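You operate a simulated robot arm through the tools that you are given. There is no shell and no other tool. Be economical: measure what you need, move in short steps, check, and stop when the job is done.

You are at the controls of a simulated two-armed robot. One attempt, no reset.

TASK
Add the cream bowl to the red one on the sell tray, lid on top.
Fine: lift the lid off first; set the cream bowl softly, its foot down in the red rim, and the lid sits home; the red bowl and the blue pot stay put.

Only the result counts: the job must be done as asked and must still hold three seconds after the hand-in. Knocking over, shifting, dropping, spilling or breaking anything else fails it. A push-on lid holds only when it is set on centred and level and pressed home; a screw cap is set on level and turned clockwise until tight.

THE ROBOT
Two 7-joint arms with fingered hands on one trunk that stands fixed in place. Base frame: the origin is at the foot of the trunk, x ahead of it, y to its left, z up; the work surface is at about z = 0.76. Units: m, rad, N and s.
The left shoulder is at [0.243, 0.125, 1.045], the right one opposite. Payload 3.7 kg a hand.
Tool frame (each hand has its own): the origin (TCP) lies between the finger pads and is the grasp point; the fingertips stand 0.025 m ahead of it; z points along the fingers, y is the line along which they close. The gripper opens to 0.088 m. The gripper's body begins 0.029 m behind the TCP. The gripper is a hand of 5 fingers: y runs from the thumb to the fingers, the wrist lies at [-0.013, -0.097, -0.162] in the tool frame, and closing takes about 1.5 s.
Orientation is that of the tool frame in the base frame, as a unit quaternion [x, y, z, w]. With the fingers straight down and the wrist toward the robot, the tool's x, y and z point along [0, 1, 0], [1, 0, 0] and [0, 0, -1] of the base frame.

THE INTERFACE
- The arms move only by the tool drive_tool. It takes "left_commands", "right_commands" or both (then of equal length, played together; a hand with none holds still); each is a list of rows, each a list of 2 entries, a list of its own where there are three numbers: the turn, a rotation vector about the base's x, y, z in rad, then the shift along the base's x, y, z in m. In form: [[[ax, ay, az], [x, y, z]], ...]. A call has 1 to 20 rows; each row is the pose to reach, as a shift and turn from the pose commanded when the call began. "left_hand" and "right_hand" are, for a hand that has rows, the gripper command, from -1 (shut) to 1 (fully open), values between in proportion, set as the call begins (left out, the last holds). Rows are played at 5 a second. More than 0.05 m and 0.15 rad between two rows, or a gripper value outside its range, and nothing of the call is played. Where a pose cannot be reached the arm comes as near as it can. A force on the tool above 70 N (or 10 N above the force at the start of the call, whichever is more), or a blocked arm, ends the call early, and 0.2 s more pass. Each finger travels about 0.045 m/s and halts on what it meets, pressing with about 32 N; the grip force reading is that of the motor and also rises with nothing between the fingers. The clock runs only during rows and for 0.2 s after the last one: add rows that repeat a pose to give the fingers time. It gives the time, the measured TCP pose, the force on the tool (base axes), the opening and the grip force at its end, in the units of the frame above (readings bear some noise), with the torque about the TCP (base axes, N m) and any sound that the robot's microphone picked up.
- Cameras (640 x 400 px; columns grow to the right, rows downward): "scene" is now at [0.3595, -0.0514, 1.1844]; the picture's right is [-0.55, -0.83, 0.00], its down [-0.39, 0.26, -0.88] and it looks along [0.74, -0.49, -0.47] (base axes); focal length 214 px, centre (320, 200). "left" rides on the left gripper at [-0.059, -0.079, -0.105] in its tool frame; the picture's right is [-0.73, -0.32, 0.61], its down [0.62, -0.68, 0.38] and it looks along [0.29, 0.66, 0.70] (tool axes); focal length 234 px, centre (320, 200). "right" rides on the right gripper at [0.059, -0.079, -0.105] in its tool frame; the picture's right is [-0.73, 0.32, -0.61], its down [-0.62, -0.68, 0.38] and it looks along [-0.29, 0.66, 0.70] (tool axes); focal length 234 px, centre (320, 200). There is no depth. A picture from a camera that has moved, and an enlarged one, comes with that camera's place and axes in the base frame and with its lens.
- get_image(camera): a new picture of that camera. It takes no simulated time.
- raise_lower(by): slides the trunk up (or, below 0, down) by that many m; the arms and the scene camera ride with it, the base frame stays. It gives what a move gives, with no picture.
- curl_fingers(index, middle, ring, little, thumb_bend, thumb_turn, hand): sets how far each is bent, from 0 (flat) to 1 (curled in); at 0.3 the hand is open as for a grip, at 0.7 the pads meet at the TCP. One left out holds its place. A second passes; each finger stops where it meets its share of the squeeze, and holds until it gets a number again. A gripper value or a shape takes the hand back. It gives what a move gives, with no picture; readings hold the bend of each and the force on index, middle, ring, little, thumb and palm. thumb_turn goes from beside the hand (0) to across from the fingers (1), as for a grip.
- set_grasp(shape, hand): the hand has 5 fingers and takes this shape, open, in about a second: jaw (thumb against the fingers, like two jaws); tri (thumb and two fingers); tip (a fingertip pinch); poke (one finger out to press); point (the index stretched); flat (the hand flat); cup (the hand cupped); fist (a fist). The gripper value then closes the fingers along that shape, each until it touches; the sizes above hold for jaw. It gives what a move gives, with no picture.
- turn_head(pan, tilt): turns the head with the scene camera to pan (to the left, within 1.396 rad either way) and tilt (down, from -0.506 to 1.204), counted from straight ahead of the robot. It gives what a move gives.
- close_up(camera, box): a new picture of the part [left, top, right, bottom] of that camera's present view, enlarged. It takes no simulated time.
- close_job(): hands the job in; it is judged then, once.

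Work in short steps. Places have to be worked out from the pictures, the camera data and where the tool is seen: move nearer, look again, correct. Check each grasp and each placing, and mend what went wrong. You have 120 turns and 94 pictures in all, those below and enlarged ones among them. Open the grippers and draw the arms clear of the work before you hand the job in, unless the task says otherwise; then end with one line.

The tools are called after "Emit:" as a command line: name --argument value ..., lists and objects as JSON in quotes. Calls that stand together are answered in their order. drive_tool: Moves the arms, as the interface text tells. Its arguments: {"type":"object","properties":{"left_commands":{"type":"array","items":{"type":"array"}},"left_hand":{"type":"number"},"right_commands":{"type":"array","items":{"type":"array"}},"right_hand":{"type":"number"}},"required":[]} The other tools are called the same way: raise_lower (by) slides the trunk up or down; set_grasp (shape, hand) gives the hand a shape; curl_fingers (index, middle, ring, little, thumb_bend, thumb_turn, hand) moves the fingers one by one; turn_head (pan, tilt) turns the head that bears the scene camera; get_image (camera) takes a picture; close_up (camera, box) takes an enlarged picture of a part of a camera's view; close_job () hands the job in.

At the start:

```text
t: 0.0
left_tool_pos: [0.594, -0.0006, 1.1472]
left_ee_rot: [0.707, 0.707, 0.001, 0.0]
left_ft_force: [0.6, -0.8, -0.5]
left_ft_torque: [-0.02, 0.02, 0.04]
left_gripper_width: 0.0878
left_finger_force: 0.0
left_shape: jaw
left_bend: [0.3, 0.3, 0.3, 0.3, 0.3, 0.98]
left_finger forces: [0.1, 0.0, 0.0, 0.1, 0.0, 0.0]
right_tool_pos: [0.2928, -0.4513, 1.0895]
right_ee_rot: [0.707, 0.707, -0.001, 0.0]
right_ft_force: [0.3, -0.2, -0.1]
right_ft_torque: [-0.01, -0.03, 0.03]
right_gripper_width: 0.0876
right_finger_force: 0.0
right_shape: jaw
right_bend: [0.3, 0.3, 0.3, 0.3, 0.3, 0.98]
right_finger forces: [0.1, 0.0, 0.1, 0.0, 0.0, 0.1]
trunk travel left (down, up): [-0.075, 0.34]
head pan, tilt: [-0.585, 0.49]
```

scene: 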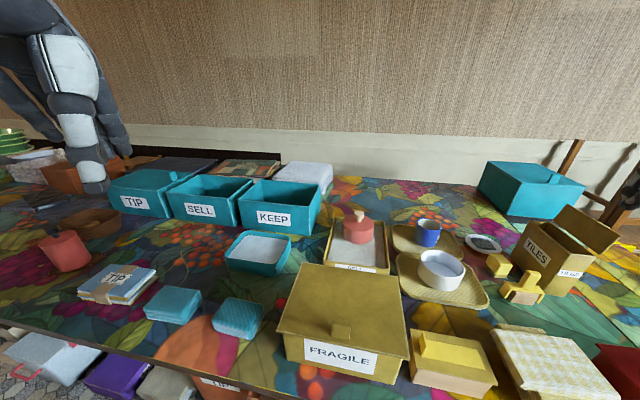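
right: 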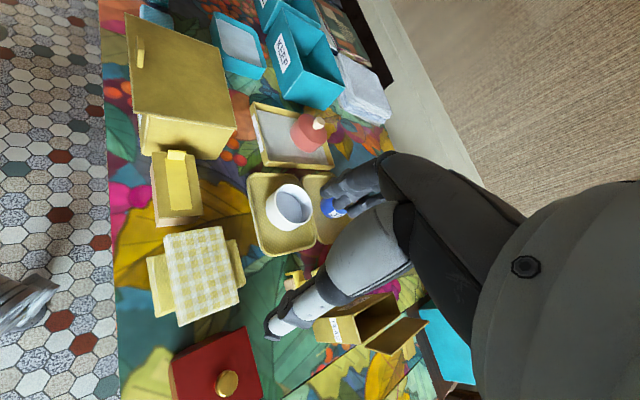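
left: 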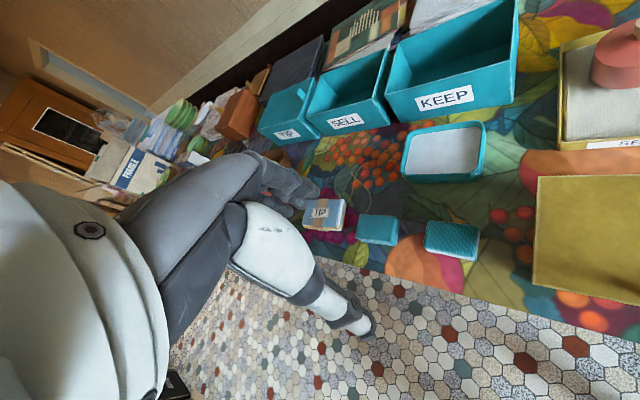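

I see the red bowl with its lid on the sell tray and the cream bowl on the yellow tray nearby. First I enlarge the view of that area.

Emit:
close_up --camera "scene" --box '[310, 190, 510, 315]'

Emit:
close_up --camera "right" --box '[230, 90, 390, 270]'

```text
3.20 times, centred on (410, 252) of scene
camera zoom: at [0.3595, -0.0514, 1.1844], right [-0.55, -0.83, 0.0], down [-0.39, 0.26, -0.88], along [0.74, -0.49, -0.47], focal length 686 px, centre (32, 32)
```

zoom: 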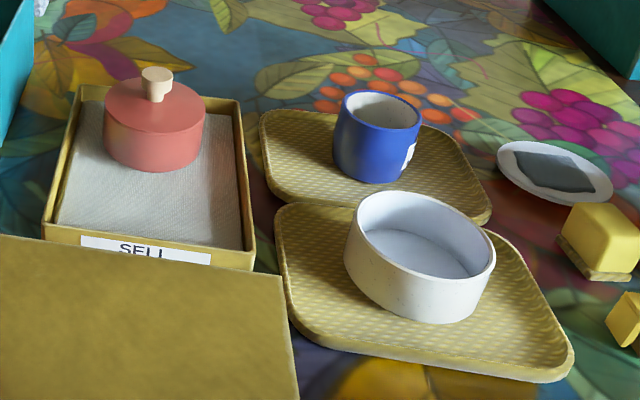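

```text
2.22 times, centred on (310, 180) of right
camera zoom: at [0.2148, -0.3919, 1.194], right [0.32, -0.73, 0.61], down [-0.68, -0.62, -0.38], along [0.66, -0.29, -0.7], focal length 520 px, centre (342, 244)
```

zoom: 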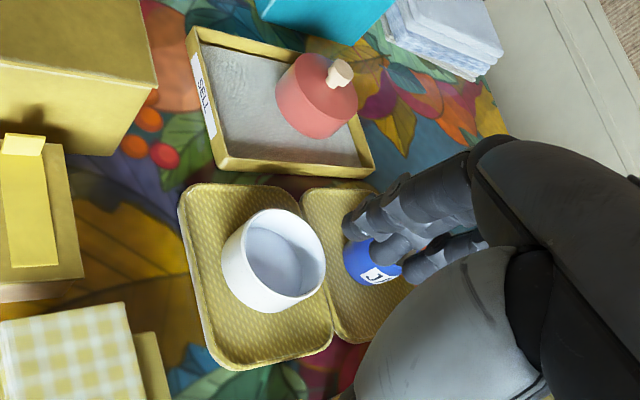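

Estimates: cream rim centre ≈ (0.517,-0.498,0.812), lid top ≈ (0.73,-0.438,0.832). I turn the head to view the free table space where the lid could rest.

Emit:
turn_head --pan -0.45 --tilt 0.8

Emit:
get_image --camera "scene"

```text
t: 0.8
left_tool_pos: [0.5935, 0.0002, 1.1476]
left_ee_rot: [0.707, 0.707, 0.0, 0.0]
left_ft_force: [0.4, -0.2, 1.0]
left_ft_torque: [0.01, 0.0, 0.03]
left_gripper_width: 0.0879
left_finger_force: 0.0
left_shape: jaw
left_bend: [0.3, 0.3, 0.3, 0.3, 0.3, 0.98]
left_finger forces: [0.0, 0.0, 0.0, 0.1, 0.1, 0.1]
right_tool_pos: [0.292, -0.4509, 1.089]
right_ee_rot: [0.707, 0.707, -0.001, -0.001]
right_ft_force: [0.5, 0.8, 0.0]
right_ft_torque: [0.02, -0.01, -0.02]
right_gripper_width: 0.0877
right_finger_force: 0.1
right_shape: jaw
right_bend: [0.3, 0.3, 0.3, 0.3, 0.3, 0.98]
right_finger forces: [0.0, 0.0, 0.1, 0.0, 0.0, 0.0]
trunk travel left (down, up): [-0.075, 0.34]
head pan, tilt: [-0.45, 0.799]
```

```text
88 pictures are left
camera scene: at [0.3585, -0.0421, 1.1673], right [-0.48, -0.88, 0.0], down [-0.55, 0.3, -0.78], along [0.68, -0.37, -0.63], focal length 214 px, centre (320, 200)
```

scene: 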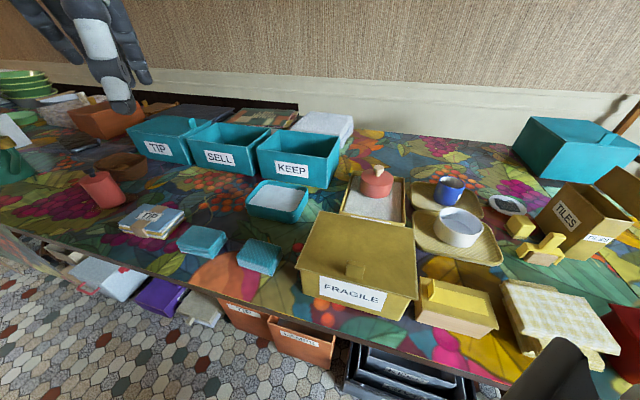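

Free table patch around (0.87, 0.01) is good for the lid. I bring the right hand above the lid (z≈1.0) and draw the left arm back out of the way.

Emit:
drive_tool --right_commands '[[[0, 0, 0], [0.045, 0, 0]], [[0, 0, 0], [0.09, 0, 0]], [[0, 0, 0], [0.135, 0, 0]], [[0, 0, 0], [0.18, 0, 0]], [[0, 0, 0], [0.225, 0, 0]], [[0, 0, 0], [0.27, 0, -0.015]], [[0, 0, 0], [0.315, 0, -0.03]], [[0, 0, 0], [0.36, 0.004, -0.05]], [[0, 0, 0], [0.4, 0.008, -0.07]], [[0, 0, 0], [0.437, 0.013, -0.09]], [[0, 0, 0], [0.437, 0.013, -0.09]]]' --left_commands '[[[0, 0, 0], [-0.02, 0.04, 0]], [[0, 0, 0], [-0.04, 0.08, 0]], [[0, 0, 0], [-0.06, 0.12, 0]], [[0, 0, 0], [-0.08, 0.16, 0]], [[0, 0, 0], [-0.1, 0.2, 0]], [[0, 0, 0], [-0.12, 0.24, 0]], [[0, 0, 0], [-0.14, 0.28, 0]], [[0, 0, 0], [-0.16, 0.32, 0]], [[0, 0, 0], [-0.18, 0.36, 0]], [[0, 0, 0], [-0.2, 0.4, 0]], [[0, 0, 0], [-0.2, 0.4, 0]]]'

Emit:
get_image --camera "right"

Emit:
close_up --camera "scene" --box '[310, 110, 510, 235]'

```text
t: 3.2
left_tool_pos: [0.3962, 0.4014, 1.1464]
left_ee_rot: [0.707, 0.707, 0.0, 0.0]
left_ft_force: [0.2, -0.8, -0.1]
left_ft_torque: [-0.01, 0.01, 0.0]
left_gripper_width: 0.0877
left_finger_force: 0.1
left_shape: jaw
left_bend: [0.3, 0.3, 0.3, 0.3, 0.3, 0.98]
left_finger forces: [0.1, 0.0, 0.1, 0.0, 0.1, 0.1]
right_tool_pos: [0.7307, -0.4369, 0.9967]
right_ee_rot: [0.707, 0.707, 0.0, 0.0]
right_ft_force: [0.2, -0.1, 0.2]
right_ft_torque: [-0.03, 0.02, 0.01]
right_gripper_width: 0.0876
right_finger_force: 0.0
right_shape: jaw
right_bend: [0.3, 0.3, 0.3, 0.3, 0.3, 0.98]
right_finger forces: [0.0, 0.0, 0.1, 0.1, 0.0, 0.1]
trunk travel left (down, up): [-0.075, 0.34]
head pan, tilt: [-0.45, 0.799]
```

```text
87 pictures are left
camera right: at [0.6515, -0.3766, 1.1028], right [0.32, -0.73, 0.61], down [-0.68, -0.62, -0.38], along [0.66, -0.29, -0.7], focal length 234 px, centre (320, 200)
```

right: 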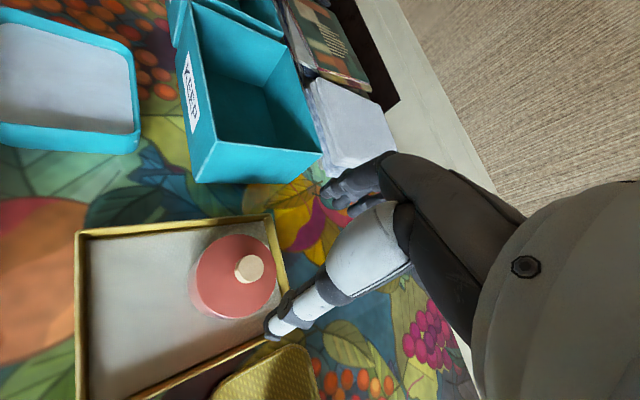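

```text
3.20 times, centred on (410, 172) of scene
camera zoom: at [0.3617, -0.0304, 1.1618], right [-0.35, -0.94, 0.0], down [-0.63, 0.24, -0.74], along [0.69, -0.26, -0.68], focal length 686 px, centre (32, 288)
```

zoom: 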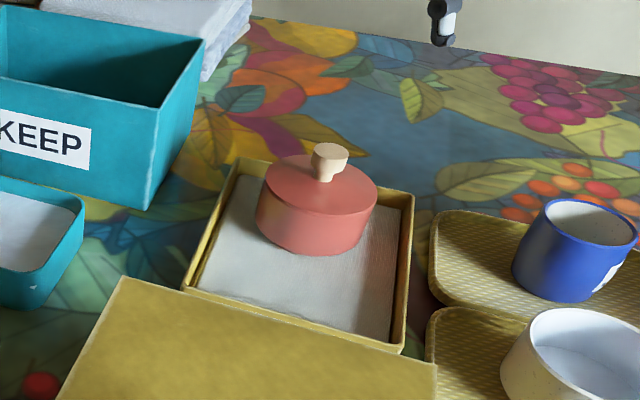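

Two-view triangulation puts the knob at ≈(0.738,-0.437), top z≈0.861, lid top ≈0.832. I descend to just above the knob and look.

Emit:
drive_tool --right_commands '[[[0, 0, 0], [0.007, 0, -0.03]], [[0, 0, 0], [0.007, 0, -0.06]], [[0, 0, 0], [0.007, 0, -0.09]], [[0, 0, 0], [0.007, 0, -0.1]], [[0, 0, 0], [0.007, 0, -0.1]]]' --right_hand 0.6

Emit:
get_image --camera "right"

Emit:
get_image --camera "scene"

```text
t: 4.4
left_tool_pos: [0.3936, 0.4017, 1.1466]
left_ee_rot: [0.707, 0.707, 0.0, 0.0]
left_ft_force: [0.2, -0.1, 0.9]
left_ft_torque: [0.02, 0.0, -0.02]
left_gripper_width: 0.0877
left_finger_force: 0.1
left_shape: jaw
left_bend: [0.3, 0.3, 0.3, 0.3, 0.3, 0.98]
left_finger forces: [0.0, 0.0, 0.1, 0.0, 0.0, 0.0]
right_tool_pos: [0.7375, -0.4373, 0.8984]
right_ee_rot: [0.707, 0.707, 0.0, 0.0]
right_ft_force: [0.4, -0.2, 1.0]
right_ft_torque: [0.0, -0.02, -0.03]
right_gripper_width: 0.0707
right_finger_force: 0.1
right_shape: jaw
right_bend: [0.27, 0.34, 0.31, 0.33, 0.49, 0.99]
right_finger forces: [0.1, 0.0, 0.1, 0.0, 0.0, 0.1]
trunk travel left (down, up): [-0.075, 0.34]
head pan, tilt: [-0.45, 0.799]
```

```text
85 pictures are left
camera right: at [0.6592, -0.3782, 1.0036], right [0.32, -0.73, 0.61], down [-0.68, -0.62, -0.38], along [0.66, -0.29, -0.7], focal length 234 px, centre (320, 200)
```

right: 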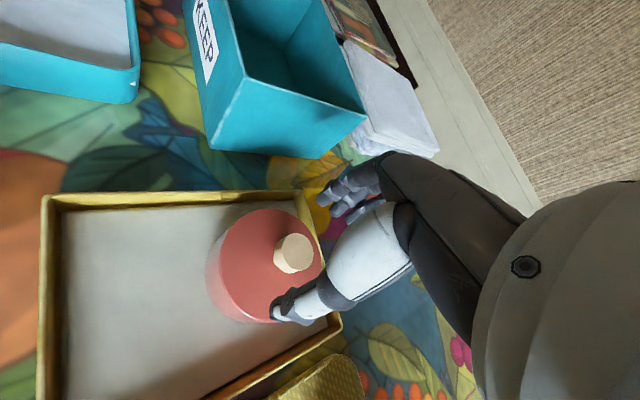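

```text
84 pictures are left
camera scene: at [0.3612, -0.0308, 1.1623], right [-0.36, -0.93, 0.0], down [-0.63, 0.24, -0.74], along [0.69, -0.26, -0.68], focal length 214 px, centre (320, 200)
```

scene: 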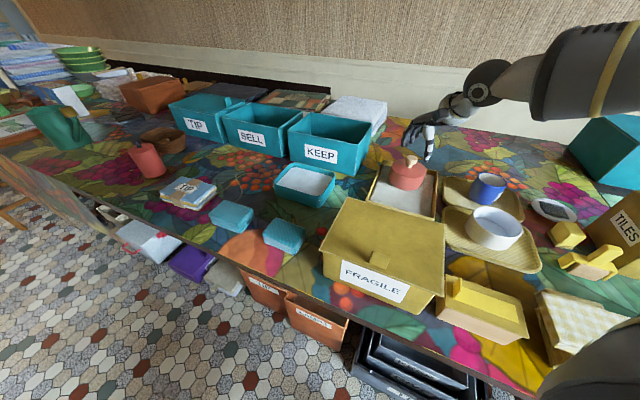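

The knob is centred under the TCP (0.738,-0.4365). I lower to z≈0.867 and then close.

Emit:
drive_tool --right_commands '[[[0, 0, 0], [0, 0, -0.015]], [[0, 0, 0], [0, 0, -0.031]], [[0, 0, 0], [0, 0, -0.031]]]'

Emit:
close_up --camera "scene" --box '[350, 90, 490, 215]'

Emit:
close_up --camera "right" --box '[200, 130, 400, 340]'

```text
t: 5.2
left_tool_pos: [0.3933, 0.4015, 1.1463]
left_ee_rot: [0.707, 0.707, 0.0, 0.0]
left_ft_force: [-0.1, -0.2, -0.1]
left_ft_torque: [0.01, 0.0, 0.02]
left_gripper_width: 0.0878
left_finger_force: 0.0
left_shape: jaw
left_bend: [0.3, 0.3, 0.3, 0.3, 0.3, 0.98]
left_finger forces: [0.0, 0.0, 0.0, 0.0, 0.0, 0.1]
right_tool_pos: [0.7377, -0.4372, 0.8664]
right_ee_rot: [0.707, 0.708, 0.0, 0.0]
right_ft_force: [0.3, 0.1, 0.3]
right_ft_torque: [-0.01, 0.0, 0.02]
right_gripper_width: 0.0705
right_finger_force: 0.0
right_shape: jaw
right_bend: [0.27, 0.34, 0.31, 0.33, 0.49, 0.99]
right_finger forces: [0.0, 0.0, 0.0, 0.0, 0.0, 0.1]
trunk travel left (down, up): [-0.075, 0.34]
head pan, tilt: [-0.45, 0.799]
```

```text
3.20 times, centred on (420, 152) of scene
camera zoom: at [0.3612, -0.0304, 1.1621], right [-0.35, -0.94, 0.0], down [-0.63, 0.24, -0.74], along [0.69, -0.26, -0.68], focal length 686 px, centre (0, 352)
```

zoom: 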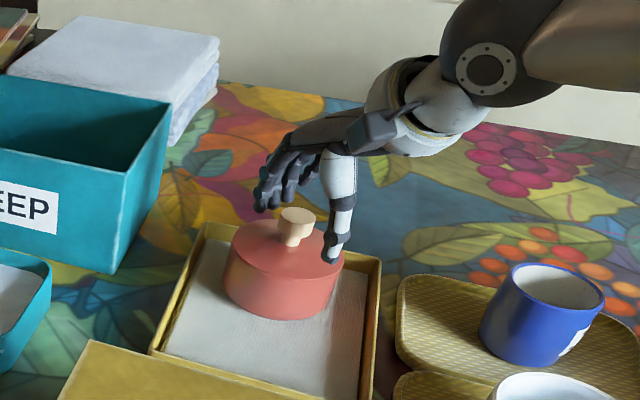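

```text
1.90 times, centred on (300, 235) of right
camera zoom: at [0.6585, -0.3781, 0.9724], right [0.32, -0.73, 0.61], down [-0.68, -0.62, -0.38], along [0.66, -0.29, -0.7], focal length 446 px, centre (358, 133)
```

zoom: 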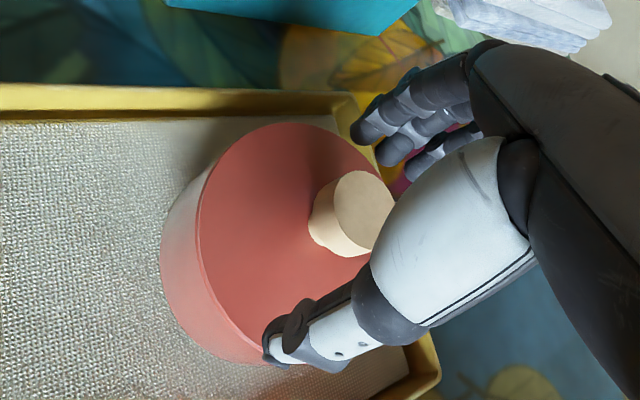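

Thumb and fingers straddle the knob. I close the hand.

Emit:
drive_tool --right_commands '[[[0, 0, 0], [0, 0, 0]], [[0, 0, 0], [0, 0, 0]], [[0, 0, 0], [0, 0, 0]], [[0, 0, 0], [0, 0, 0]], [[0, 0, 0], [0, 0, 0]], [[0, 0, 0], [0, 0, 0]], [[0, 0, 0], [0, 0, 0]], [[0, 0, 0], [0, 0, 0]]]' --right_hand -1

Emit:
close_up --camera "scene" --box '[350, 90, 490, 215]'

Emit:
close_up --camera "right" --box '[200, 130, 400, 340]'

```text
t: 7.0
left_tool_pos: [0.3957, 0.402, 1.1466]
left_ee_rot: [0.707, 0.707, 0.001, 0.0]
left_ft_force: [0.2, 0.0, 0.2]
left_ft_torque: [-0.02, 0.0, -0.01]
left_gripper_width: 0.0877
left_finger_force: 0.1
left_shape: jaw
left_bend: [0.3, 0.3, 0.3, 0.3, 0.3, 0.98]
left_finger forces: [0.0, 0.0, 0.0, 0.0, 0.0, 0.1]
right_tool_pos: [0.7366, -0.436, 0.8674]
right_ee_rot: [0.707, 0.707, -0.001, 0.001]
right_ft_force: [-1.5, 1.1, 0.8]
right_ft_torque: [0.03, -0.02, -0.01]
right_gripper_width: 0.0205
right_finger_force: 32.3
right_shape: jaw
right_bend: [0.74, 0.5, 0.57, 0.53, 0.76, 1.0]
right_finger forces: [12.9, 11.1, 0.0, 0.1, 24.3, 0.0]
trunk travel left (down, up): [-0.075, 0.34]
head pan, tilt: [-0.45, 0.799]
```

```text
3.20 times, centred on (420, 152) of scene
camera zoom: at [0.3611, -0.0307, 1.1624], right [-0.36, -0.93, 0.0], down [-0.63, 0.24, -0.74], along [0.69, -0.26, -0.68], focal length 686 px, centre (0, 352)
```

zoom: 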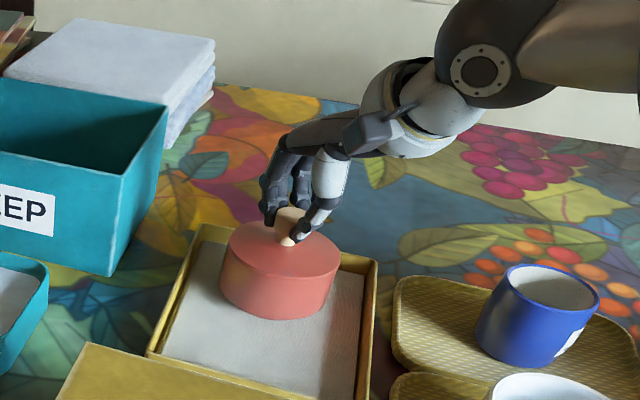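

```text
1.90 times, centred on (300, 235) of right
camera zoom: at [0.6585, -0.3781, 0.9727], right [0.32, -0.73, 0.61], down [-0.68, -0.62, -0.38], along [0.66, -0.29, -0.7], focal length 446 px, centre (358, 133)
```

zoom: 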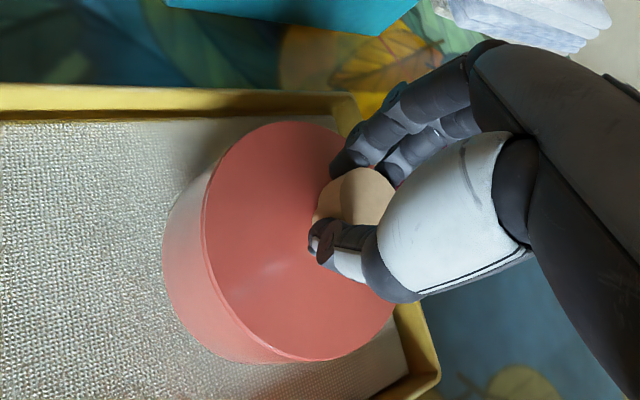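

The index, middle and thumb hold the knob stem (12.9/11.1/24.3 N). I lift gently straight up and look.

Emit:
drive_tool --right_commands '[[[0, 0, 0], [0, 0, 0.004]], [[0, 0, 0], [0, 0, 0.008]], [[0, 0, 0], [0, 0, 0.012]], [[0, 0, 0], [0, 0, 0.018]], [[0, 0, 0], [0, 0, 0.025]], [[0, 0, 0], [0, 0, 0.025]]]'

Emit:
close_up --camera "scene" --box '[350, 90, 490, 215]'

```text
t: 8.4
left_tool_pos: [0.3942, 0.4008, 1.1459]
left_ee_rot: [0.707, 0.707, 0.0, 0.0]
left_ft_force: [0.2, 0.7, -0.1]
left_ft_torque: [0.01, 0.01, 0.01]
left_gripper_width: 0.0878
left_finger_force: 0.0
left_shape: jaw
left_bend: [0.3, 0.3, 0.3, 0.3, 0.3, 0.98]
left_finger forces: [0.0, 0.0, 0.1, 0.0, 0.0, 0.0]
right_tool_pos: [0.7365, -0.4391, 0.8929]
right_ee_rot: [0.707, 0.707, -0.001, 0.0]
right_ft_force: [-0.2, -0.4, -0.7]
right_ft_torque: [0.02, -0.04, -0.01]
right_gripper_width: 0.0204
right_finger_force: 31.6
right_shape: jaw
right_bend: [0.74, 0.5, 0.57, 0.53, 0.76, 1.0]
right_finger forces: [13.6, 11.2, 0.0, 0.0, 24.0, 0.0]
trunk travel left (down, up): [-0.075, 0.34]
head pan, tilt: [-0.45, 0.799]
```

```text
3.20 times, centred on (420, 152) of scene
camera zoom: at [0.3611, -0.034, 1.1641], right [-0.39, -0.92, 0.0], down [-0.61, 0.26, -0.75], along [0.69, -0.29, -0.66], focal length 686 px, centre (0, 352)
```

zoom: 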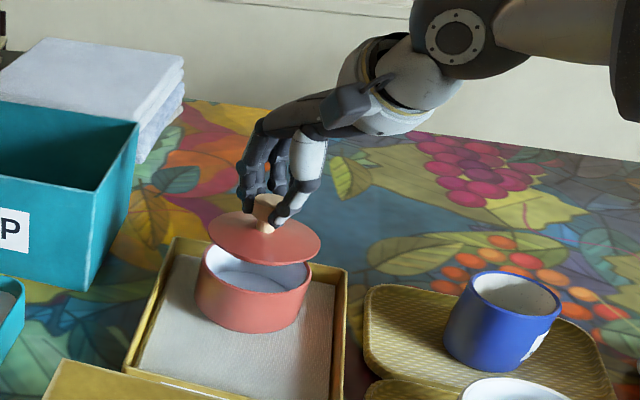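

The lid came off cleanly and the red bowl stayed. I raise it and carry it toward the free patch around (0.91,0.01).

Emit:
drive_tool --right_commands '[[[0, 0, 0], [0, 0, 0.04]], [[0, 0, 0], [0, 0, 0.08]], [[0, 0, 0], [0, 0, 0.12]], [[0, 0, 0], [0.015, 0.04, 0.12]], [[0, 0, 0], [0.03, 0.08, 0.12]], [[0, 0, 0], [0.046, 0.12, 0.12]], [[0, 0, 0], [0.062, 0.16, 0.12]], [[0, 0, 0], [0.077, 0.2, 0.12]], [[0, 0, 0], [0.093, 0.24, 0.12]], [[0, 0, 0], [0.108, 0.28, 0.12]], [[0, 0, 0], [0.124, 0.32, 0.12]], [[0, 0, 0], [0.139, 0.36, 0.12]], [[0, 0, 0], [0.155, 0.4, 0.12]], [[0, 0, 0], [0.173, 0.448, 0.12]], [[0, 0, 0], [0.173, 0.448, 0.12]]]'

Emit:
turn_head --pan -0.15 --tilt 0.75

Emit:
get_image --camera "scene"

Emit:
get_image --camera "right"

```text
refused: row 14 steps farther than a row can; nothing moved
```

```text
t: 9.2
left_tool_pos: [0.3939, 0.4008, 1.146]
left_ee_rot: [0.707, 0.707, 0.0, 0.0]
left_ft_force: [0.9, -1.0, -0.1]
left_ft_torque: [-0.04, 0.02, -0.02]
left_gripper_width: 0.0876
left_finger_force: 0.0
left_shape: jaw
left_bend: [0.3, 0.3, 0.3, 0.3, 0.3, 0.98]
left_finger forces: [0.0, 0.0, 0.0, 0.1, 0.1, 0.1]
right_tool_pos: [0.7366, -0.4384, 0.892]
right_ee_rot: [0.707, 0.707, 0.0, -0.001]
right_ft_force: [-0.5, -0.5, -1.0]
right_ft_torque: [0.02, 0.02, 0.04]
right_gripper_width: 0.0205
right_finger_force: 31.8
right_shape: jaw
right_bend: [0.74, 0.5, 0.57, 0.53, 0.76, 1.0]
right_finger forces: [13.6, 11.3, 0.0, 0.1, 24.1, 0.0]
trunk travel left (down, up): [-0.075, 0.34]
head pan, tilt: [-0.15, 0.75]
```

```text
78 pictures are left
camera scene: at [0.3655, -0.0136, 1.1615], right [-0.15, -0.99, 0.0], down [-0.67, 0.1, -0.73], along [0.72, -0.11, -0.68], focal length 214 px, centre (320, 200)
```

scene: 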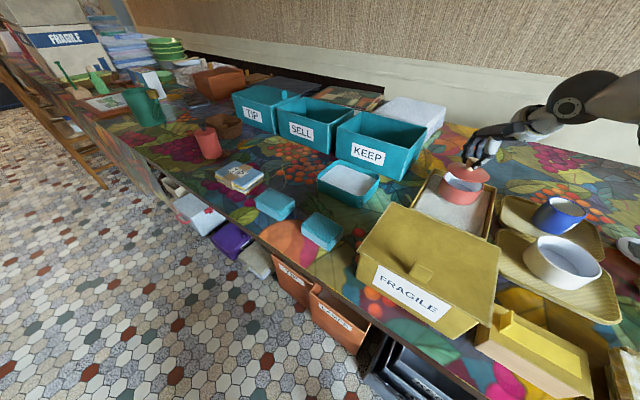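

```text
77 pictures are left
camera right: at [0.6587, -0.3789, 0.9982], right [0.32, -0.73, 0.61], down [-0.68, -0.62, -0.38], along [0.66, -0.29, -0.7], focal length 234 px, centre (320, 200)
```

right: 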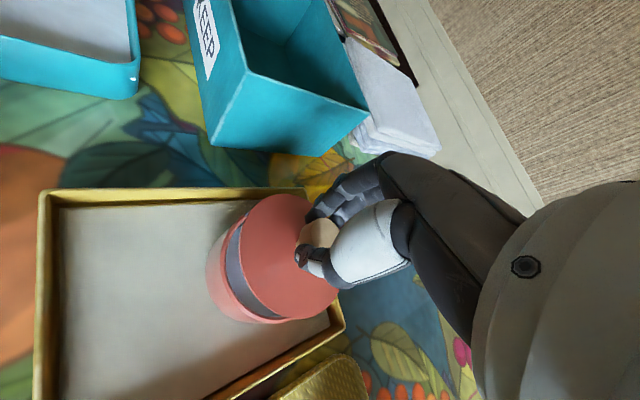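

One step was too long. The clear patch is about (0.93,0.0); I redo the carry with shorter steps.

Emit:
drive_tool --right_commands '[[[0, 0, 0], [0, 0, 0.04]], [[0, 0, 0], [0, 0, 0.08]], [[0, 0, 0], [0, 0, 0.12]], [[0, 0, 0], [0.016, 0.04, 0.12]], [[0, 0, 0], [0.033, 0.08, 0.12]], [[0, 0, 0], [0.05, 0.12, 0.12]], [[0, 0, 0], [0.067, 0.16, 0.12]], [[0, 0, 0], [0.085, 0.2, 0.12]], [[0, 0, 0], [0.103, 0.24, 0.12]], [[0, 0, 0], [0.12, 0.28, 0.12]], [[0, 0, 0], [0.138, 0.32, 0.12]], [[0, 0, 0], [0.156, 0.36, 0.12]], [[0, 0, 0], [0.175, 0.4, 0.12]], [[0, 0, 0], [0.193, 0.438, 0.12]], [[0, 0, 0], [0.193, 0.438, 0.12]]]'

Emit:
get_image --camera "scene"

Emit:
get_image --camera "right"

```text
t: 12.4
left_tool_pos: [0.3947, 0.401, 1.147]
left_ee_rot: [0.707, 0.707, 0.0, 0.001]
left_ft_force: [0.6, 0.1, -0.2]
left_ft_torque: [0.02, 0.01, -0.03]
left_gripper_width: 0.0877
left_finger_force: 0.0
left_shape: jaw
left_bend: [0.3, 0.3, 0.3, 0.3, 0.3, 0.98]
left_finger forces: [0.0, 0.0, 0.0, 0.0, 0.0, 0.0]
right_tool_pos: [0.8597, -0.1479, 1.0136]
right_ee_rot: [0.707, 0.707, -0.001, 0.0]
right_ft_force: [0.8, 0.2, -0.4]
right_ft_torque: [0.01, -0.01, 0.01]
right_gripper_width: 0.0205
right_finger_force: 32.2
right_shape: jaw
right_bend: [0.74, 0.49, 0.57, 0.53, 0.77, 1.0]
right_finger forces: [13.5, 11.8, 0.1, 0.1, 23.7, 0.1]
right hand out of reach, approached as far as the arm can: row 11, 12, 13, 14, 15
trunk travel left (down, up): [-0.075, 0.34]
head pan, tilt: [-0.15, 0.75]
```

```text
76 pictures are left
camera scene: at [0.3654, -0.0134, 1.1616], right [-0.15, -0.99, 0.0], down [-0.67, 0.1, -0.73], along [0.72, -0.11, -0.68], focal length 214 px, centre (320, 200)
```

scene: 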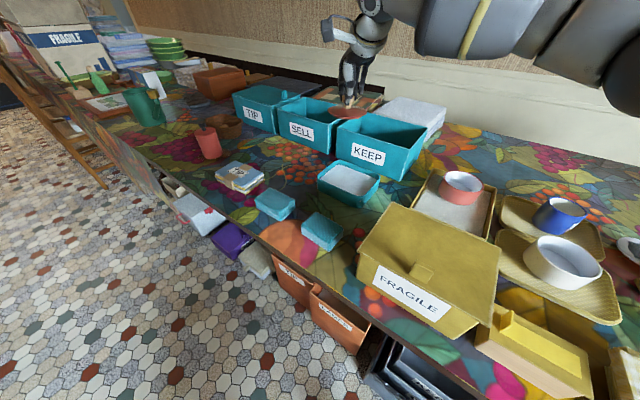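

```text
75 pictures are left
camera right: at [0.7814, -0.0895, 1.1184], right [0.32, -0.73, 0.61], down [-0.68, -0.62, -0.38], along [0.66, -0.29, -0.7], focal length 234 px, centre (320, 200)
```

right: 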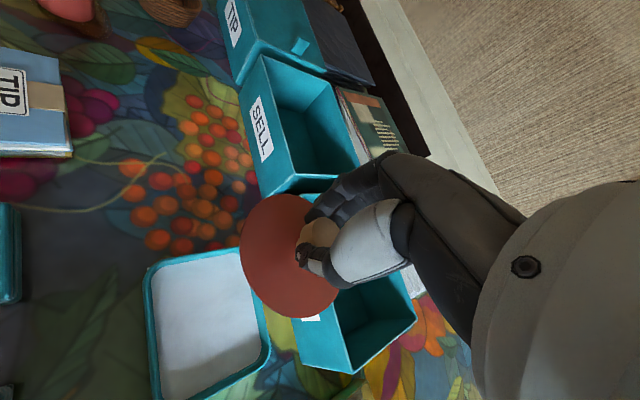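

The arm's reach gave out at this height. Lowering brings the wrist level with the shoulder, so I lower a little in place and see what pose it settles to.

Emit:
drive_tool --right_commands '[[[0, 0, 0.06], [0, 0, -0.01]], [[0, 0, 0.12], [0, 0, -0.02]]]'

```text
t: 13.0
left_tool_pos: [0.3951, 0.4009, 1.147]
left_ee_rot: [0.707, 0.708, 0.0, -0.001]
left_ft_force: [0.4, 0.2, -0.2]
left_ft_torque: [0.02, 0.0, -0.01]
left_gripper_width: 0.0876
left_finger_force: 0.0
left_shape: jaw
left_bend: [0.3, 0.3, 0.3, 0.3, 0.3, 0.98]
left_finger forces: [0.0, 0.0, 0.0, 0.0, 0.1, 0.0]
right_tool_pos: [0.8571, -0.151, 0.992]
right_ee_rot: [0.663, 0.749, 0.0, -0.001]
right_ft_force: [0.0, 0.2, -0.6]
right_ft_torque: [0.03, 0.06, -0.01]
right_gripper_width: 0.0205
right_finger_force: 32.2
right_shape: jaw
right_bend: [0.74, 0.49, 0.57, 0.53, 0.77, 1.0]
right_finger forces: [13.5, 11.9, 0.2, 0.1, 23.7, 0.0]
trunk travel left (down, up): [-0.075, 0.34]
head pan, tilt: [-0.15, 0.75]
```

It settles relative to the actual pose. I go on at a lower height with more yaw toward (0.88, 0.0).

Emit:
drive_tool --right_commands '[[[0, 0, 0.05], [0, 0.01, -0.03]], [[0, 0, 0.1], [0.0, 0.04, -0.045]], [[0, 0, 0.15], [0.005, 0.075, -0.045]], [[0, 0, 0.2], [0.01, 0.11, -0.045]], [[0, 0, 0.25], [0.02, 0.145, -0.045]], [[0, 0, 0.25], [0.02, 0.145, -0.045]]]'

Emit:
get_image --camera "scene"

```text
t: 14.4
left_tool_pos: [0.3958, 0.3999, 1.1458]
left_ee_rot: [0.707, 0.708, 0.001, -0.001]
left_ft_force: [-1.1, -0.7, -0.1]
left_ft_torque: [0.02, -0.02, 0.0]
left_gripper_width: 0.0875
left_finger_force: 0.0
left_shape: jaw
left_bend: [0.3, 0.3, 0.3, 0.3, 0.3, 0.98]
left_finger forces: [0.0, 0.0, 0.0, 0.1, 0.1, 0.0]
right_tool_pos: [0.8613, -0.1143, 0.932]
right_ee_rot: [0.566, 0.825, -0.001, 0.0]
right_ft_force: [-0.9, -0.3, -0.6]
right_ft_torque: [0.02, 0.03, -0.02]
right_gripper_width: 0.0208
right_finger_force: 31.8
right_shape: jaw
right_bend: [0.74, 0.49, 0.57, 0.53, 0.77, 1.0]
right_finger forces: [13.7, 12.0, 0.3, 0.0, 23.8, 0.0]
right hand out of reach, approached as far as the arm can: row 2, 3, 4, 5, 6
trunk travel left (down, up): [-0.075, 0.34]
head pan, tilt: [-0.15, 0.75]
```

```text
74 pictures are left
camera scene: at [0.3655, -0.0145, 1.1615], right [-0.15, -0.99, 0.0], down [-0.67, 0.1, -0.73], along [0.72, -0.11, -0.68], focal length 214 px, centre (320, 200)
```

scene: 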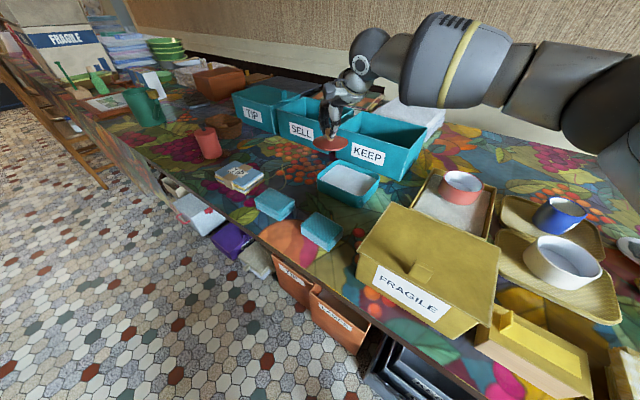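

Reach ends near here. I look closer at the patch left of the teal dish and at the dish for a nearer place.

Emit:
close_up --camera "scene" --box '[220, 120, 400, 260]'

Emit:
get_image --camera "right"

```text
2.86 times, centred on (310, 190) of scene
camera zoom: at [0.3655, -0.0145, 1.1615], right [-0.15, -0.99, 0.0], down [-0.67, 0.1, -0.73], along [0.72, -0.11, -0.68], focal length 613 px, centre (349, 229)
```

zoom: 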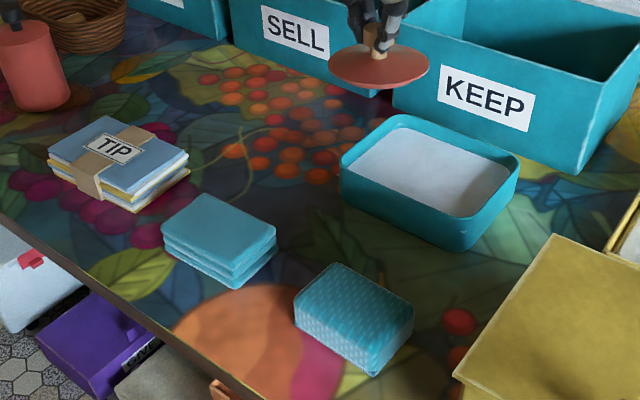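

```text
72 pictures are left
camera right: at [0.7677, -0.0885, 1.038], right [0.56, -0.56, 0.61], down [-0.41, -0.83, -0.38], along [0.72, -0.03, -0.7], focal length 234 px, centre (320, 200)
```

right: 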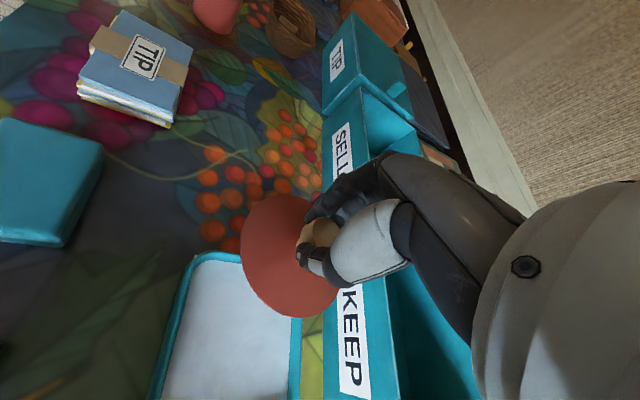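

The lid's 9 cm leaves too little room in the dish, so the table patch at ≈(0.885,-0.02) is better. I test whether going lower extends the reach leftward.

Emit:
drive_tool --right_commands '[[[0, 0, 0], [0, 0.0, -0.03]], [[0, 0, 0], [0.0, 0.03, -0.04]], [[0, 0, 0], [0.01, 0.06, -0.04]], [[0, 0, 0], [0.02, 0.095, -0.04]], [[0, 0, 0], [0.02, 0.095, -0.04]]]'

```text
t: 15.6
left_tool_pos: [0.3944, 0.4018, 1.1451]
left_ee_rot: [0.707, 0.707, 0.001, 0.0]
left_ft_force: [-0.2, 0.0, -0.3]
left_ft_torque: [-0.02, 0.0, 0.02]
left_gripper_width: 0.0877
left_finger_force: 0.1
left_shape: jaw
left_bend: [0.3, 0.3, 0.3, 0.3, 0.3, 0.98]
left_finger forces: [0.0, 0.0, 0.0, 0.0, 0.0, 0.1]
right_tool_pos: [0.8525, -0.11, 0.9042]
right_ee_rot: [0.566, 0.825, 0.0, -0.001]
right_ft_force: [-0.1, -0.4, -1.9]
right_ft_torque: [0.01, -0.04, 0.01]
right_gripper_width: 0.0208
right_finger_force: 32.0
right_shape: jaw
right_bend: [0.74, 0.49, 0.57, 0.53, 0.77, 1.0]
right_finger forces: [13.6, 12.1, 0.3, 0.0, 23.6, 0.0]
right hand out of reach, approached as far as the arm can: row 2, 3, 4, 5
trunk travel left (down, up): [-0.075, 0.34]
head pan, tilt: [-0.15, 0.75]
```

Still limited. The forearm comes in from the right, so I test more yaw while moving left at a safe height.

Emit:
drive_tool --right_commands '[[[0, 0, 0.12], [-0.02, 0, 0.015]], [[0, 0, 0.24], [-0.03, 0.0, 0.02]], [[0, 0, 0.36], [-0.03, 0.0, 0.02]], [[0, 0, 0.48], [-0.03, 0.02, 0.02]], [[0, 0, 0.6], [-0.02, 0.05, 0.02]], [[0, 0, 0.6], [0.0, 0.08, 0.02]], [[0, 0, 0.6], [0.03, 0.09, 0.02]]]'

```text
t: 17.2
left_tool_pos: [0.3948, 0.4024, 1.1455]
left_ee_rot: [0.708, 0.707, 0.0, 0.0]
left_ft_force: [0.0, 0.7, 0.4]
left_ft_torque: [-0.05, 0.03, 0.01]
left_gripper_width: 0.0876
left_finger_force: 0.0
left_shape: jaw
left_bend: [0.3, 0.3, 0.3, 0.3, 0.3, 0.98]
left_finger forces: [0.0, 0.0, 0.0, 0.0, 0.0, 0.0]
right_tool_pos: [0.8326, -0.0881, 0.916]
right_ee_rot: [0.296, 0.955, -0.001, -0.001]
right_ft_force: [0.0, 0.6, -0.6]
right_ft_torque: [-0.01, -0.02, 0.01]
right_gripper_width: 0.0204
right_finger_force: 32.0
right_shape: jaw
right_bend: [0.74, 0.49, 0.57, 0.53, 0.77, 1.0]
right_finger forces: [13.8, 12.3, 0.4, 0.0, 23.5, 0.1]
right hand out of reach, approached as far as the arm can: row 5, 6, 7
trunk travel left (down, up): [-0.075, 0.34]
head pan, tilt: [-0.15, 0.75]
```

Reach to the left is limited. The flat top of the FRAGILE box is near and wide enough, so I come back with yaw undone and measure that surface.

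Emit:
drive_tool --right_commands '[[[0, 0, -0.1], [-0.02, -0.01, 0.03]], [[0, 0, -0.2], [-0.04, -0.03, 0.06]], [[0, 0, -0.3], [-0.06, -0.06, 0.09]], [[0, 0, -0.4], [-0.08, -0.09, 0.1]], [[0, 0, -0.5], [-0.1, -0.12, 0.11]], [[0, 0, -0.6], [-0.12, -0.15, 0.11]], [[0, 0, -0.7], [-0.14, -0.17, 0.11]], [[0, 0, -0.8], [-0.16, -0.17, 0.11]], [[0, 0, -0.9], [-0.18, -0.17, 0.11]], [[0, 0, -0.97], [-0.19, -0.17, 0.11]], [[0, 0, -0.97], [-0.19, -0.17, 0.11]]]'

Emit:
get_image --camera "scene"

Emit:
get_image --camera "right"

```text
t: 19.6
left_tool_pos: [0.3946, 0.4019, 1.1467]
left_ee_rot: [0.707, 0.707, 0.0, 0.0]
left_ft_force: [0.2, -0.1, -0.7]
left_ft_torque: [0.02, 0.02, 0.02]
left_gripper_width: 0.0876
left_finger_force: 0.2
left_shape: jaw
left_bend: [0.3, 0.3, 0.3, 0.3, 0.3, 0.98]
left_finger forces: [0.0, 0.0, 0.0, 0.0, 0.1, 0.0]
right_tool_pos: [0.643, -0.2593, 1.0271]
right_ee_rot: [0.708, 0.707, 0.0, -0.001]
right_ft_force: [1.1, 0.5, -0.8]
right_ft_torque: [-0.02, 0.02, 0.03]
right_gripper_width: 0.0204
right_finger_force: 32.4
right_shape: jaw
right_bend: [0.74, 0.49, 0.58, 0.53, 0.77, 1.0]
right_finger forces: [13.9, 11.7, 1.8, 0.0, 24.2, 0.0]
trunk travel left (down, up): [-0.075, 0.34]
head pan, tilt: [-0.15, 0.75]
```

```text
71 pictures are left
camera scene: at [0.3655, -0.0135, 1.1615], right [-0.15, -0.99, 0.0], down [-0.67, 0.1, -0.73], along [0.72, -0.11, -0.68], focal length 214 px, centre (320, 200)
```

scene: 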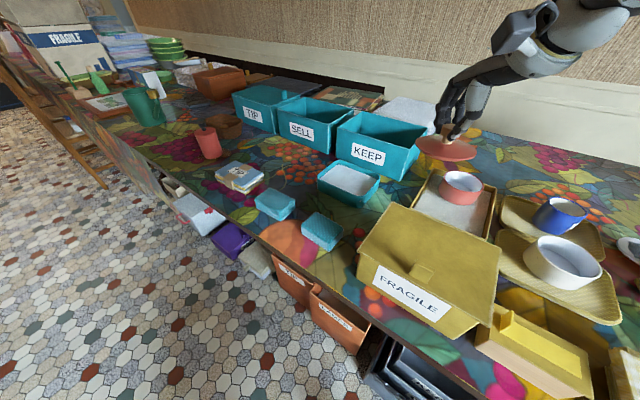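

```text
70 pictures are left
camera right: at [0.5662, -0.2002, 1.1327], right [0.32, -0.73, 0.61], down [-0.68, -0.62, -0.38], along [0.66, -0.29, -0.7], focal length 234 px, centre (320, 200)
```

right: 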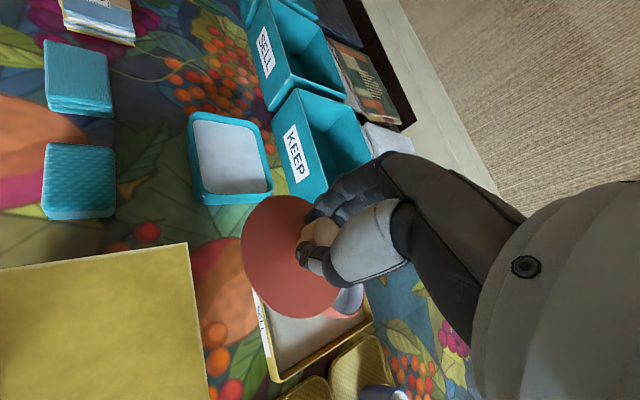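

FRAGILE box top is at z≈0.877, back-left corner ≈(0.642,-0.198). I move over (0.570,-0.197), clear of its handle, and look.

Emit:
drive_tool --right_commands '[[[0, 0, 0], [-0.036, 0.03, -0.02]], [[0, 0, 0], [-0.073, 0.062, -0.05]], [[0, 0, 0], [-0.073, 0.062, -0.07]], [[0, 0, 0], [-0.073, 0.062, -0.07]]]'

Emit:
close_up --camera "scene" --box '[330, 130, 530, 330]'

Emit:
get_image --camera "right"

```text
refused: row 1 steps farther than a row can; nothing moved
```

```text
2.00 times, centred on (430, 230) of scene
camera zoom: at [0.3655, -0.0135, 1.1615], right [-0.15, -0.99, 0.0], down [-0.67, 0.1, -0.73], along [0.72, -0.11, -0.68], focal length 429 px, centre (100, 140)
```

zoom: 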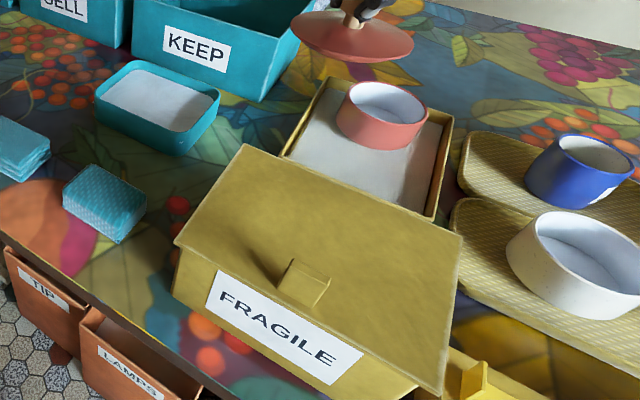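

```text
68 pictures are left
camera right: at [0.5662, -0.2002, 1.1327], right [0.32, -0.73, 0.61], down [-0.68, -0.62, -0.38], along [0.66, -0.29, -0.7], focal length 234 px, centre (320, 200)
```

right: 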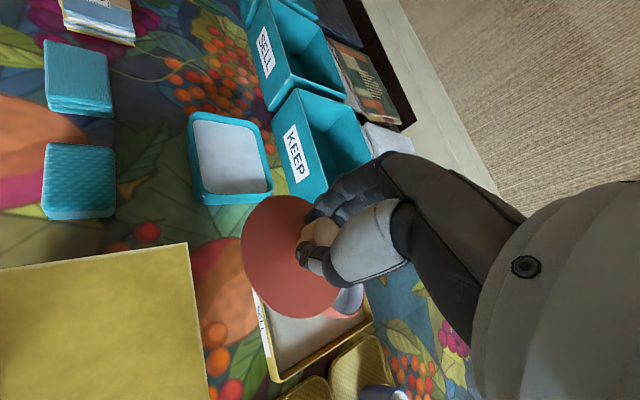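

The view confirms the box's top and handle at its front; target (0.562,-0.197). I go there in shorter steps.

Emit:
drive_tool --right_commands '[[[0, 0, 0], [-0.03, 0.02, -0.01]], [[0, 0, 0], [-0.055, 0.042, -0.03]], [[0, 0, 0], [-0.081, 0.062, -0.05]], [[0, 0, 0], [-0.081, 0.062, -0.07]], [[0, 0, 0], [-0.081, 0.062, -0.07]]]'

Emit:
close_up --camera "scene" --box '[330, 130, 530, 330]'

Emit:
get_image --camera "right"

```text
t: 20.8
left_tool_pos: [0.3942, 0.4023, 1.1453]
left_ee_rot: [0.707, 0.708, 0.0, 0.001]
left_ft_force: [0.7, 0.6, -0.8]
left_ft_torque: [-0.05, 0.01, -0.01]
left_gripper_width: 0.0876
left_finger_force: 0.1
left_shape: jaw
left_bend: [0.3, 0.3, 0.3, 0.3, 0.3, 0.98]
left_finger forces: [0.1, 0.0, 0.0, 0.0, 0.1, 0.1]
right_tool_pos: [0.5823, -0.1989, 0.963]
right_ee_rot: [0.707, 0.708, -0.001, -0.001]
right_ft_force: [-0.4, 0.2, -0.9]
right_ft_torque: [0.0, 0.0, 0.03]
right_gripper_width: 0.0205
right_finger_force: 31.9
right_shape: jaw
right_bend: [0.74, 0.49, 0.58, 0.53, 0.77, 1.0]
right_finger forces: [13.9, 11.9, 1.9, 0.0, 24.1, 0.0]
right hand out of reach, approached as far as the arm can: row 3, 4, 5
trunk travel left (down, up): [-0.075, 0.34]
head pan, tilt: [-0.15, 0.75]
```

```text
2.00 times, centred on (430, 230) of scene
camera zoom: at [0.3652, -0.0134, 1.1617], right [-0.15, -0.99, 0.0], down [-0.67, 0.1, -0.73], along [0.72, -0.11, -0.68], focal length 429 px, centre (100, 140)
```

zoom: 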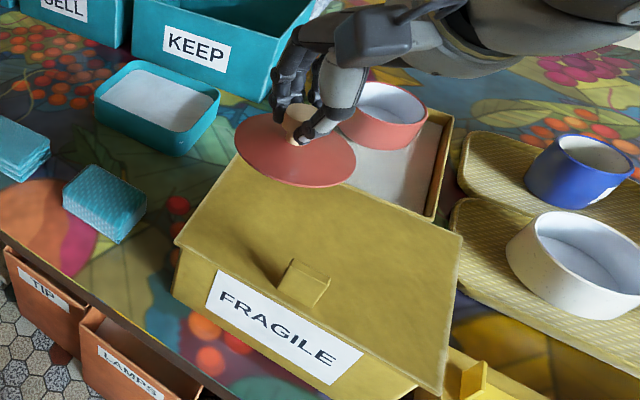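

```text
66 pictures are left
camera right: at [0.5043, -0.14, 1.0694], right [0.32, -0.73, 0.61], down [-0.68, -0.62, -0.38], along [0.66, -0.29, -0.7], focal length 234 px, centre (320, 200)
```

right: 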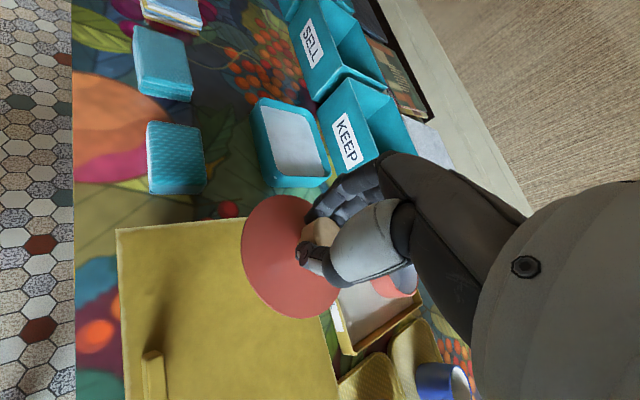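

Reach is now limited on the near side with this yaw; I try with the wrist swung outward (yaw +0.45).

Emit:
drive_tool --right_commands '[[[0, 0, 0.12], [0, 0, 0]], [[0, 0, 0.24], [0, 0, 0]], [[0, 0, 0.36], [0, 0, 0]], [[0, 0, 0.48], [0, 0, 0]], [[0, 0, 0.48], [-0.01, 0, 0]], [[0, 0, 0.48], [-0.02, 0.002, -0.01]], [[0, 0, 0.48], [-0.02, 0.002, -0.02]]]'

```text
t: 22.4
left_tool_pos: [0.3948, 0.4018, 1.1469]
left_ee_rot: [0.708, 0.707, 0.0, 0.0]
left_ft_force: [0.4, 0.0, 0.3]
left_ft_torque: [0.04, 0.0, 0.0]
left_gripper_width: 0.0879
left_finger_force: 0.1
left_shape: jaw
left_bend: [0.3, 0.3, 0.3, 0.3, 0.3, 0.98]
left_finger forces: [0.0, 0.0, 0.0, 0.0, 0.0, 0.0]
right_tool_pos: [0.5649, -0.1966, 0.9437]
right_ee_rot: [0.519, 0.855, -0.001, -0.001]
right_ft_force: [0.0, 0.2, -0.6]
right_ft_torque: [0.01, 0.01, 0.03]
right_gripper_width: 0.0204
right_finger_force: 32.5
right_shape: jaw
right_bend: [0.74, 0.49, 0.58, 0.53, 0.77, 1.0]
right_finger forces: [14.0, 11.9, 2.0, 0.0, 24.0, 0.0]
trunk travel left (down, up): [-0.075, 0.34]
head pan, tilt: [-0.15, 0.75]
```

That reaches (0.565,-0.197). I look before lowering.

Emit:
close_up --camera "scene" --box '[350, 130, 500, 290]'

Emit:
get_image --camera "right"

```text
2.50 times, centred on (425, 210) of scene
camera zoom: at [0.3656, -0.0135, 1.1614], right [-0.15, -0.99, 0.0], down [-0.67, 0.1, -0.73], along [0.72, -0.11, -0.68], focal length 536 px, centre (58, 175)
```

zoom: 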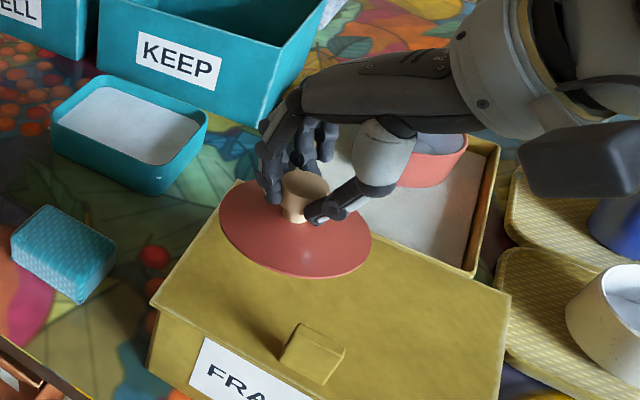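

```text
64 pictures are left
camera right: at [0.4692, -0.1813, 1.0489], right [0.62, -0.49, 0.61], down [-0.32, -0.87, -0.38], along [0.71, 0.05, -0.7], focal length 234 px, centre (320, 200)
```

right: 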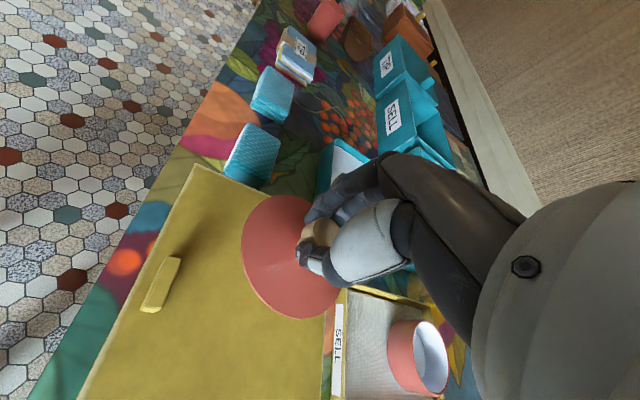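

The lid will land clear of the handle and edge with a 3 mm inward shift. I lower gently until light contact.

Emit:
drive_tool --right_commands '[[[0, 0, 0], [-0.003, 0.003, -0.008]], [[0, 0, 0], [-0.003, 0.003, -0.014]], [[0, 0, 0], [-0.003, 0.003, -0.019]], [[0, 0, 0], [-0.003, 0.003, -0.022]], [[0, 0, 0], [-0.003, 0.003, -0.022]]]'

Emit:
close_up --camera "scene" --box '[350, 130, 500, 290]'

```text
t: 23.6
left_tool_pos: [0.3934, 0.4015, 1.1472]
left_ee_rot: [0.707, 0.707, 0.0, 0.0]
left_ft_force: [0.3, 0.3, -0.2]
left_ft_torque: [0.01, 0.0, 0.0]
left_gripper_width: 0.0877
left_finger_force: 0.1
left_shape: jaw
left_bend: [0.3, 0.3, 0.3, 0.3, 0.3, 0.98]
left_finger forces: [0.1, 0.0, 0.0, 0.0, 0.1, 0.0]
right_tool_pos: [0.5694, -0.1948, 0.9236]
right_ee_rot: [0.518, 0.855, 0.0, 0.0]
right_ft_force: [-2.2, -0.2, 5.2]
right_ft_torque: [0.05, -0.14, -0.01]
right_gripper_width: 0.021
right_finger_force: 31.9
right_shape: jaw
right_bend: [0.74, 0.49, 0.59, 0.53, 0.77, 1.0]
right_finger forces: [14.6, 12.4, 1.6, 0.0, 25.5, 0.0]
right hand out of reach, approached as far as the arm can: row 1, 2, 3, 4, 5
trunk travel left (down, up): [-0.075, 0.34]
head pan, tilt: [-0.15, 0.75]
```

```text
2.50 times, centred on (425, 210) of scene
camera zoom: at [0.3647, -0.0133, 1.1619], right [-0.15, -0.99, 0.0], down [-0.67, 0.1, -0.73], along [0.72, -0.11, -0.68], focal length 536 px, centre (58, 175)
```

zoom: 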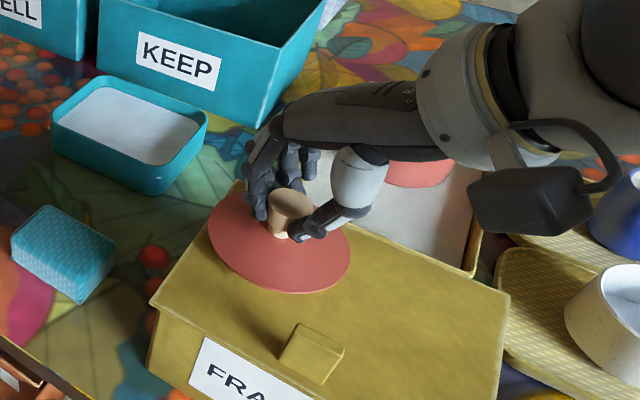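

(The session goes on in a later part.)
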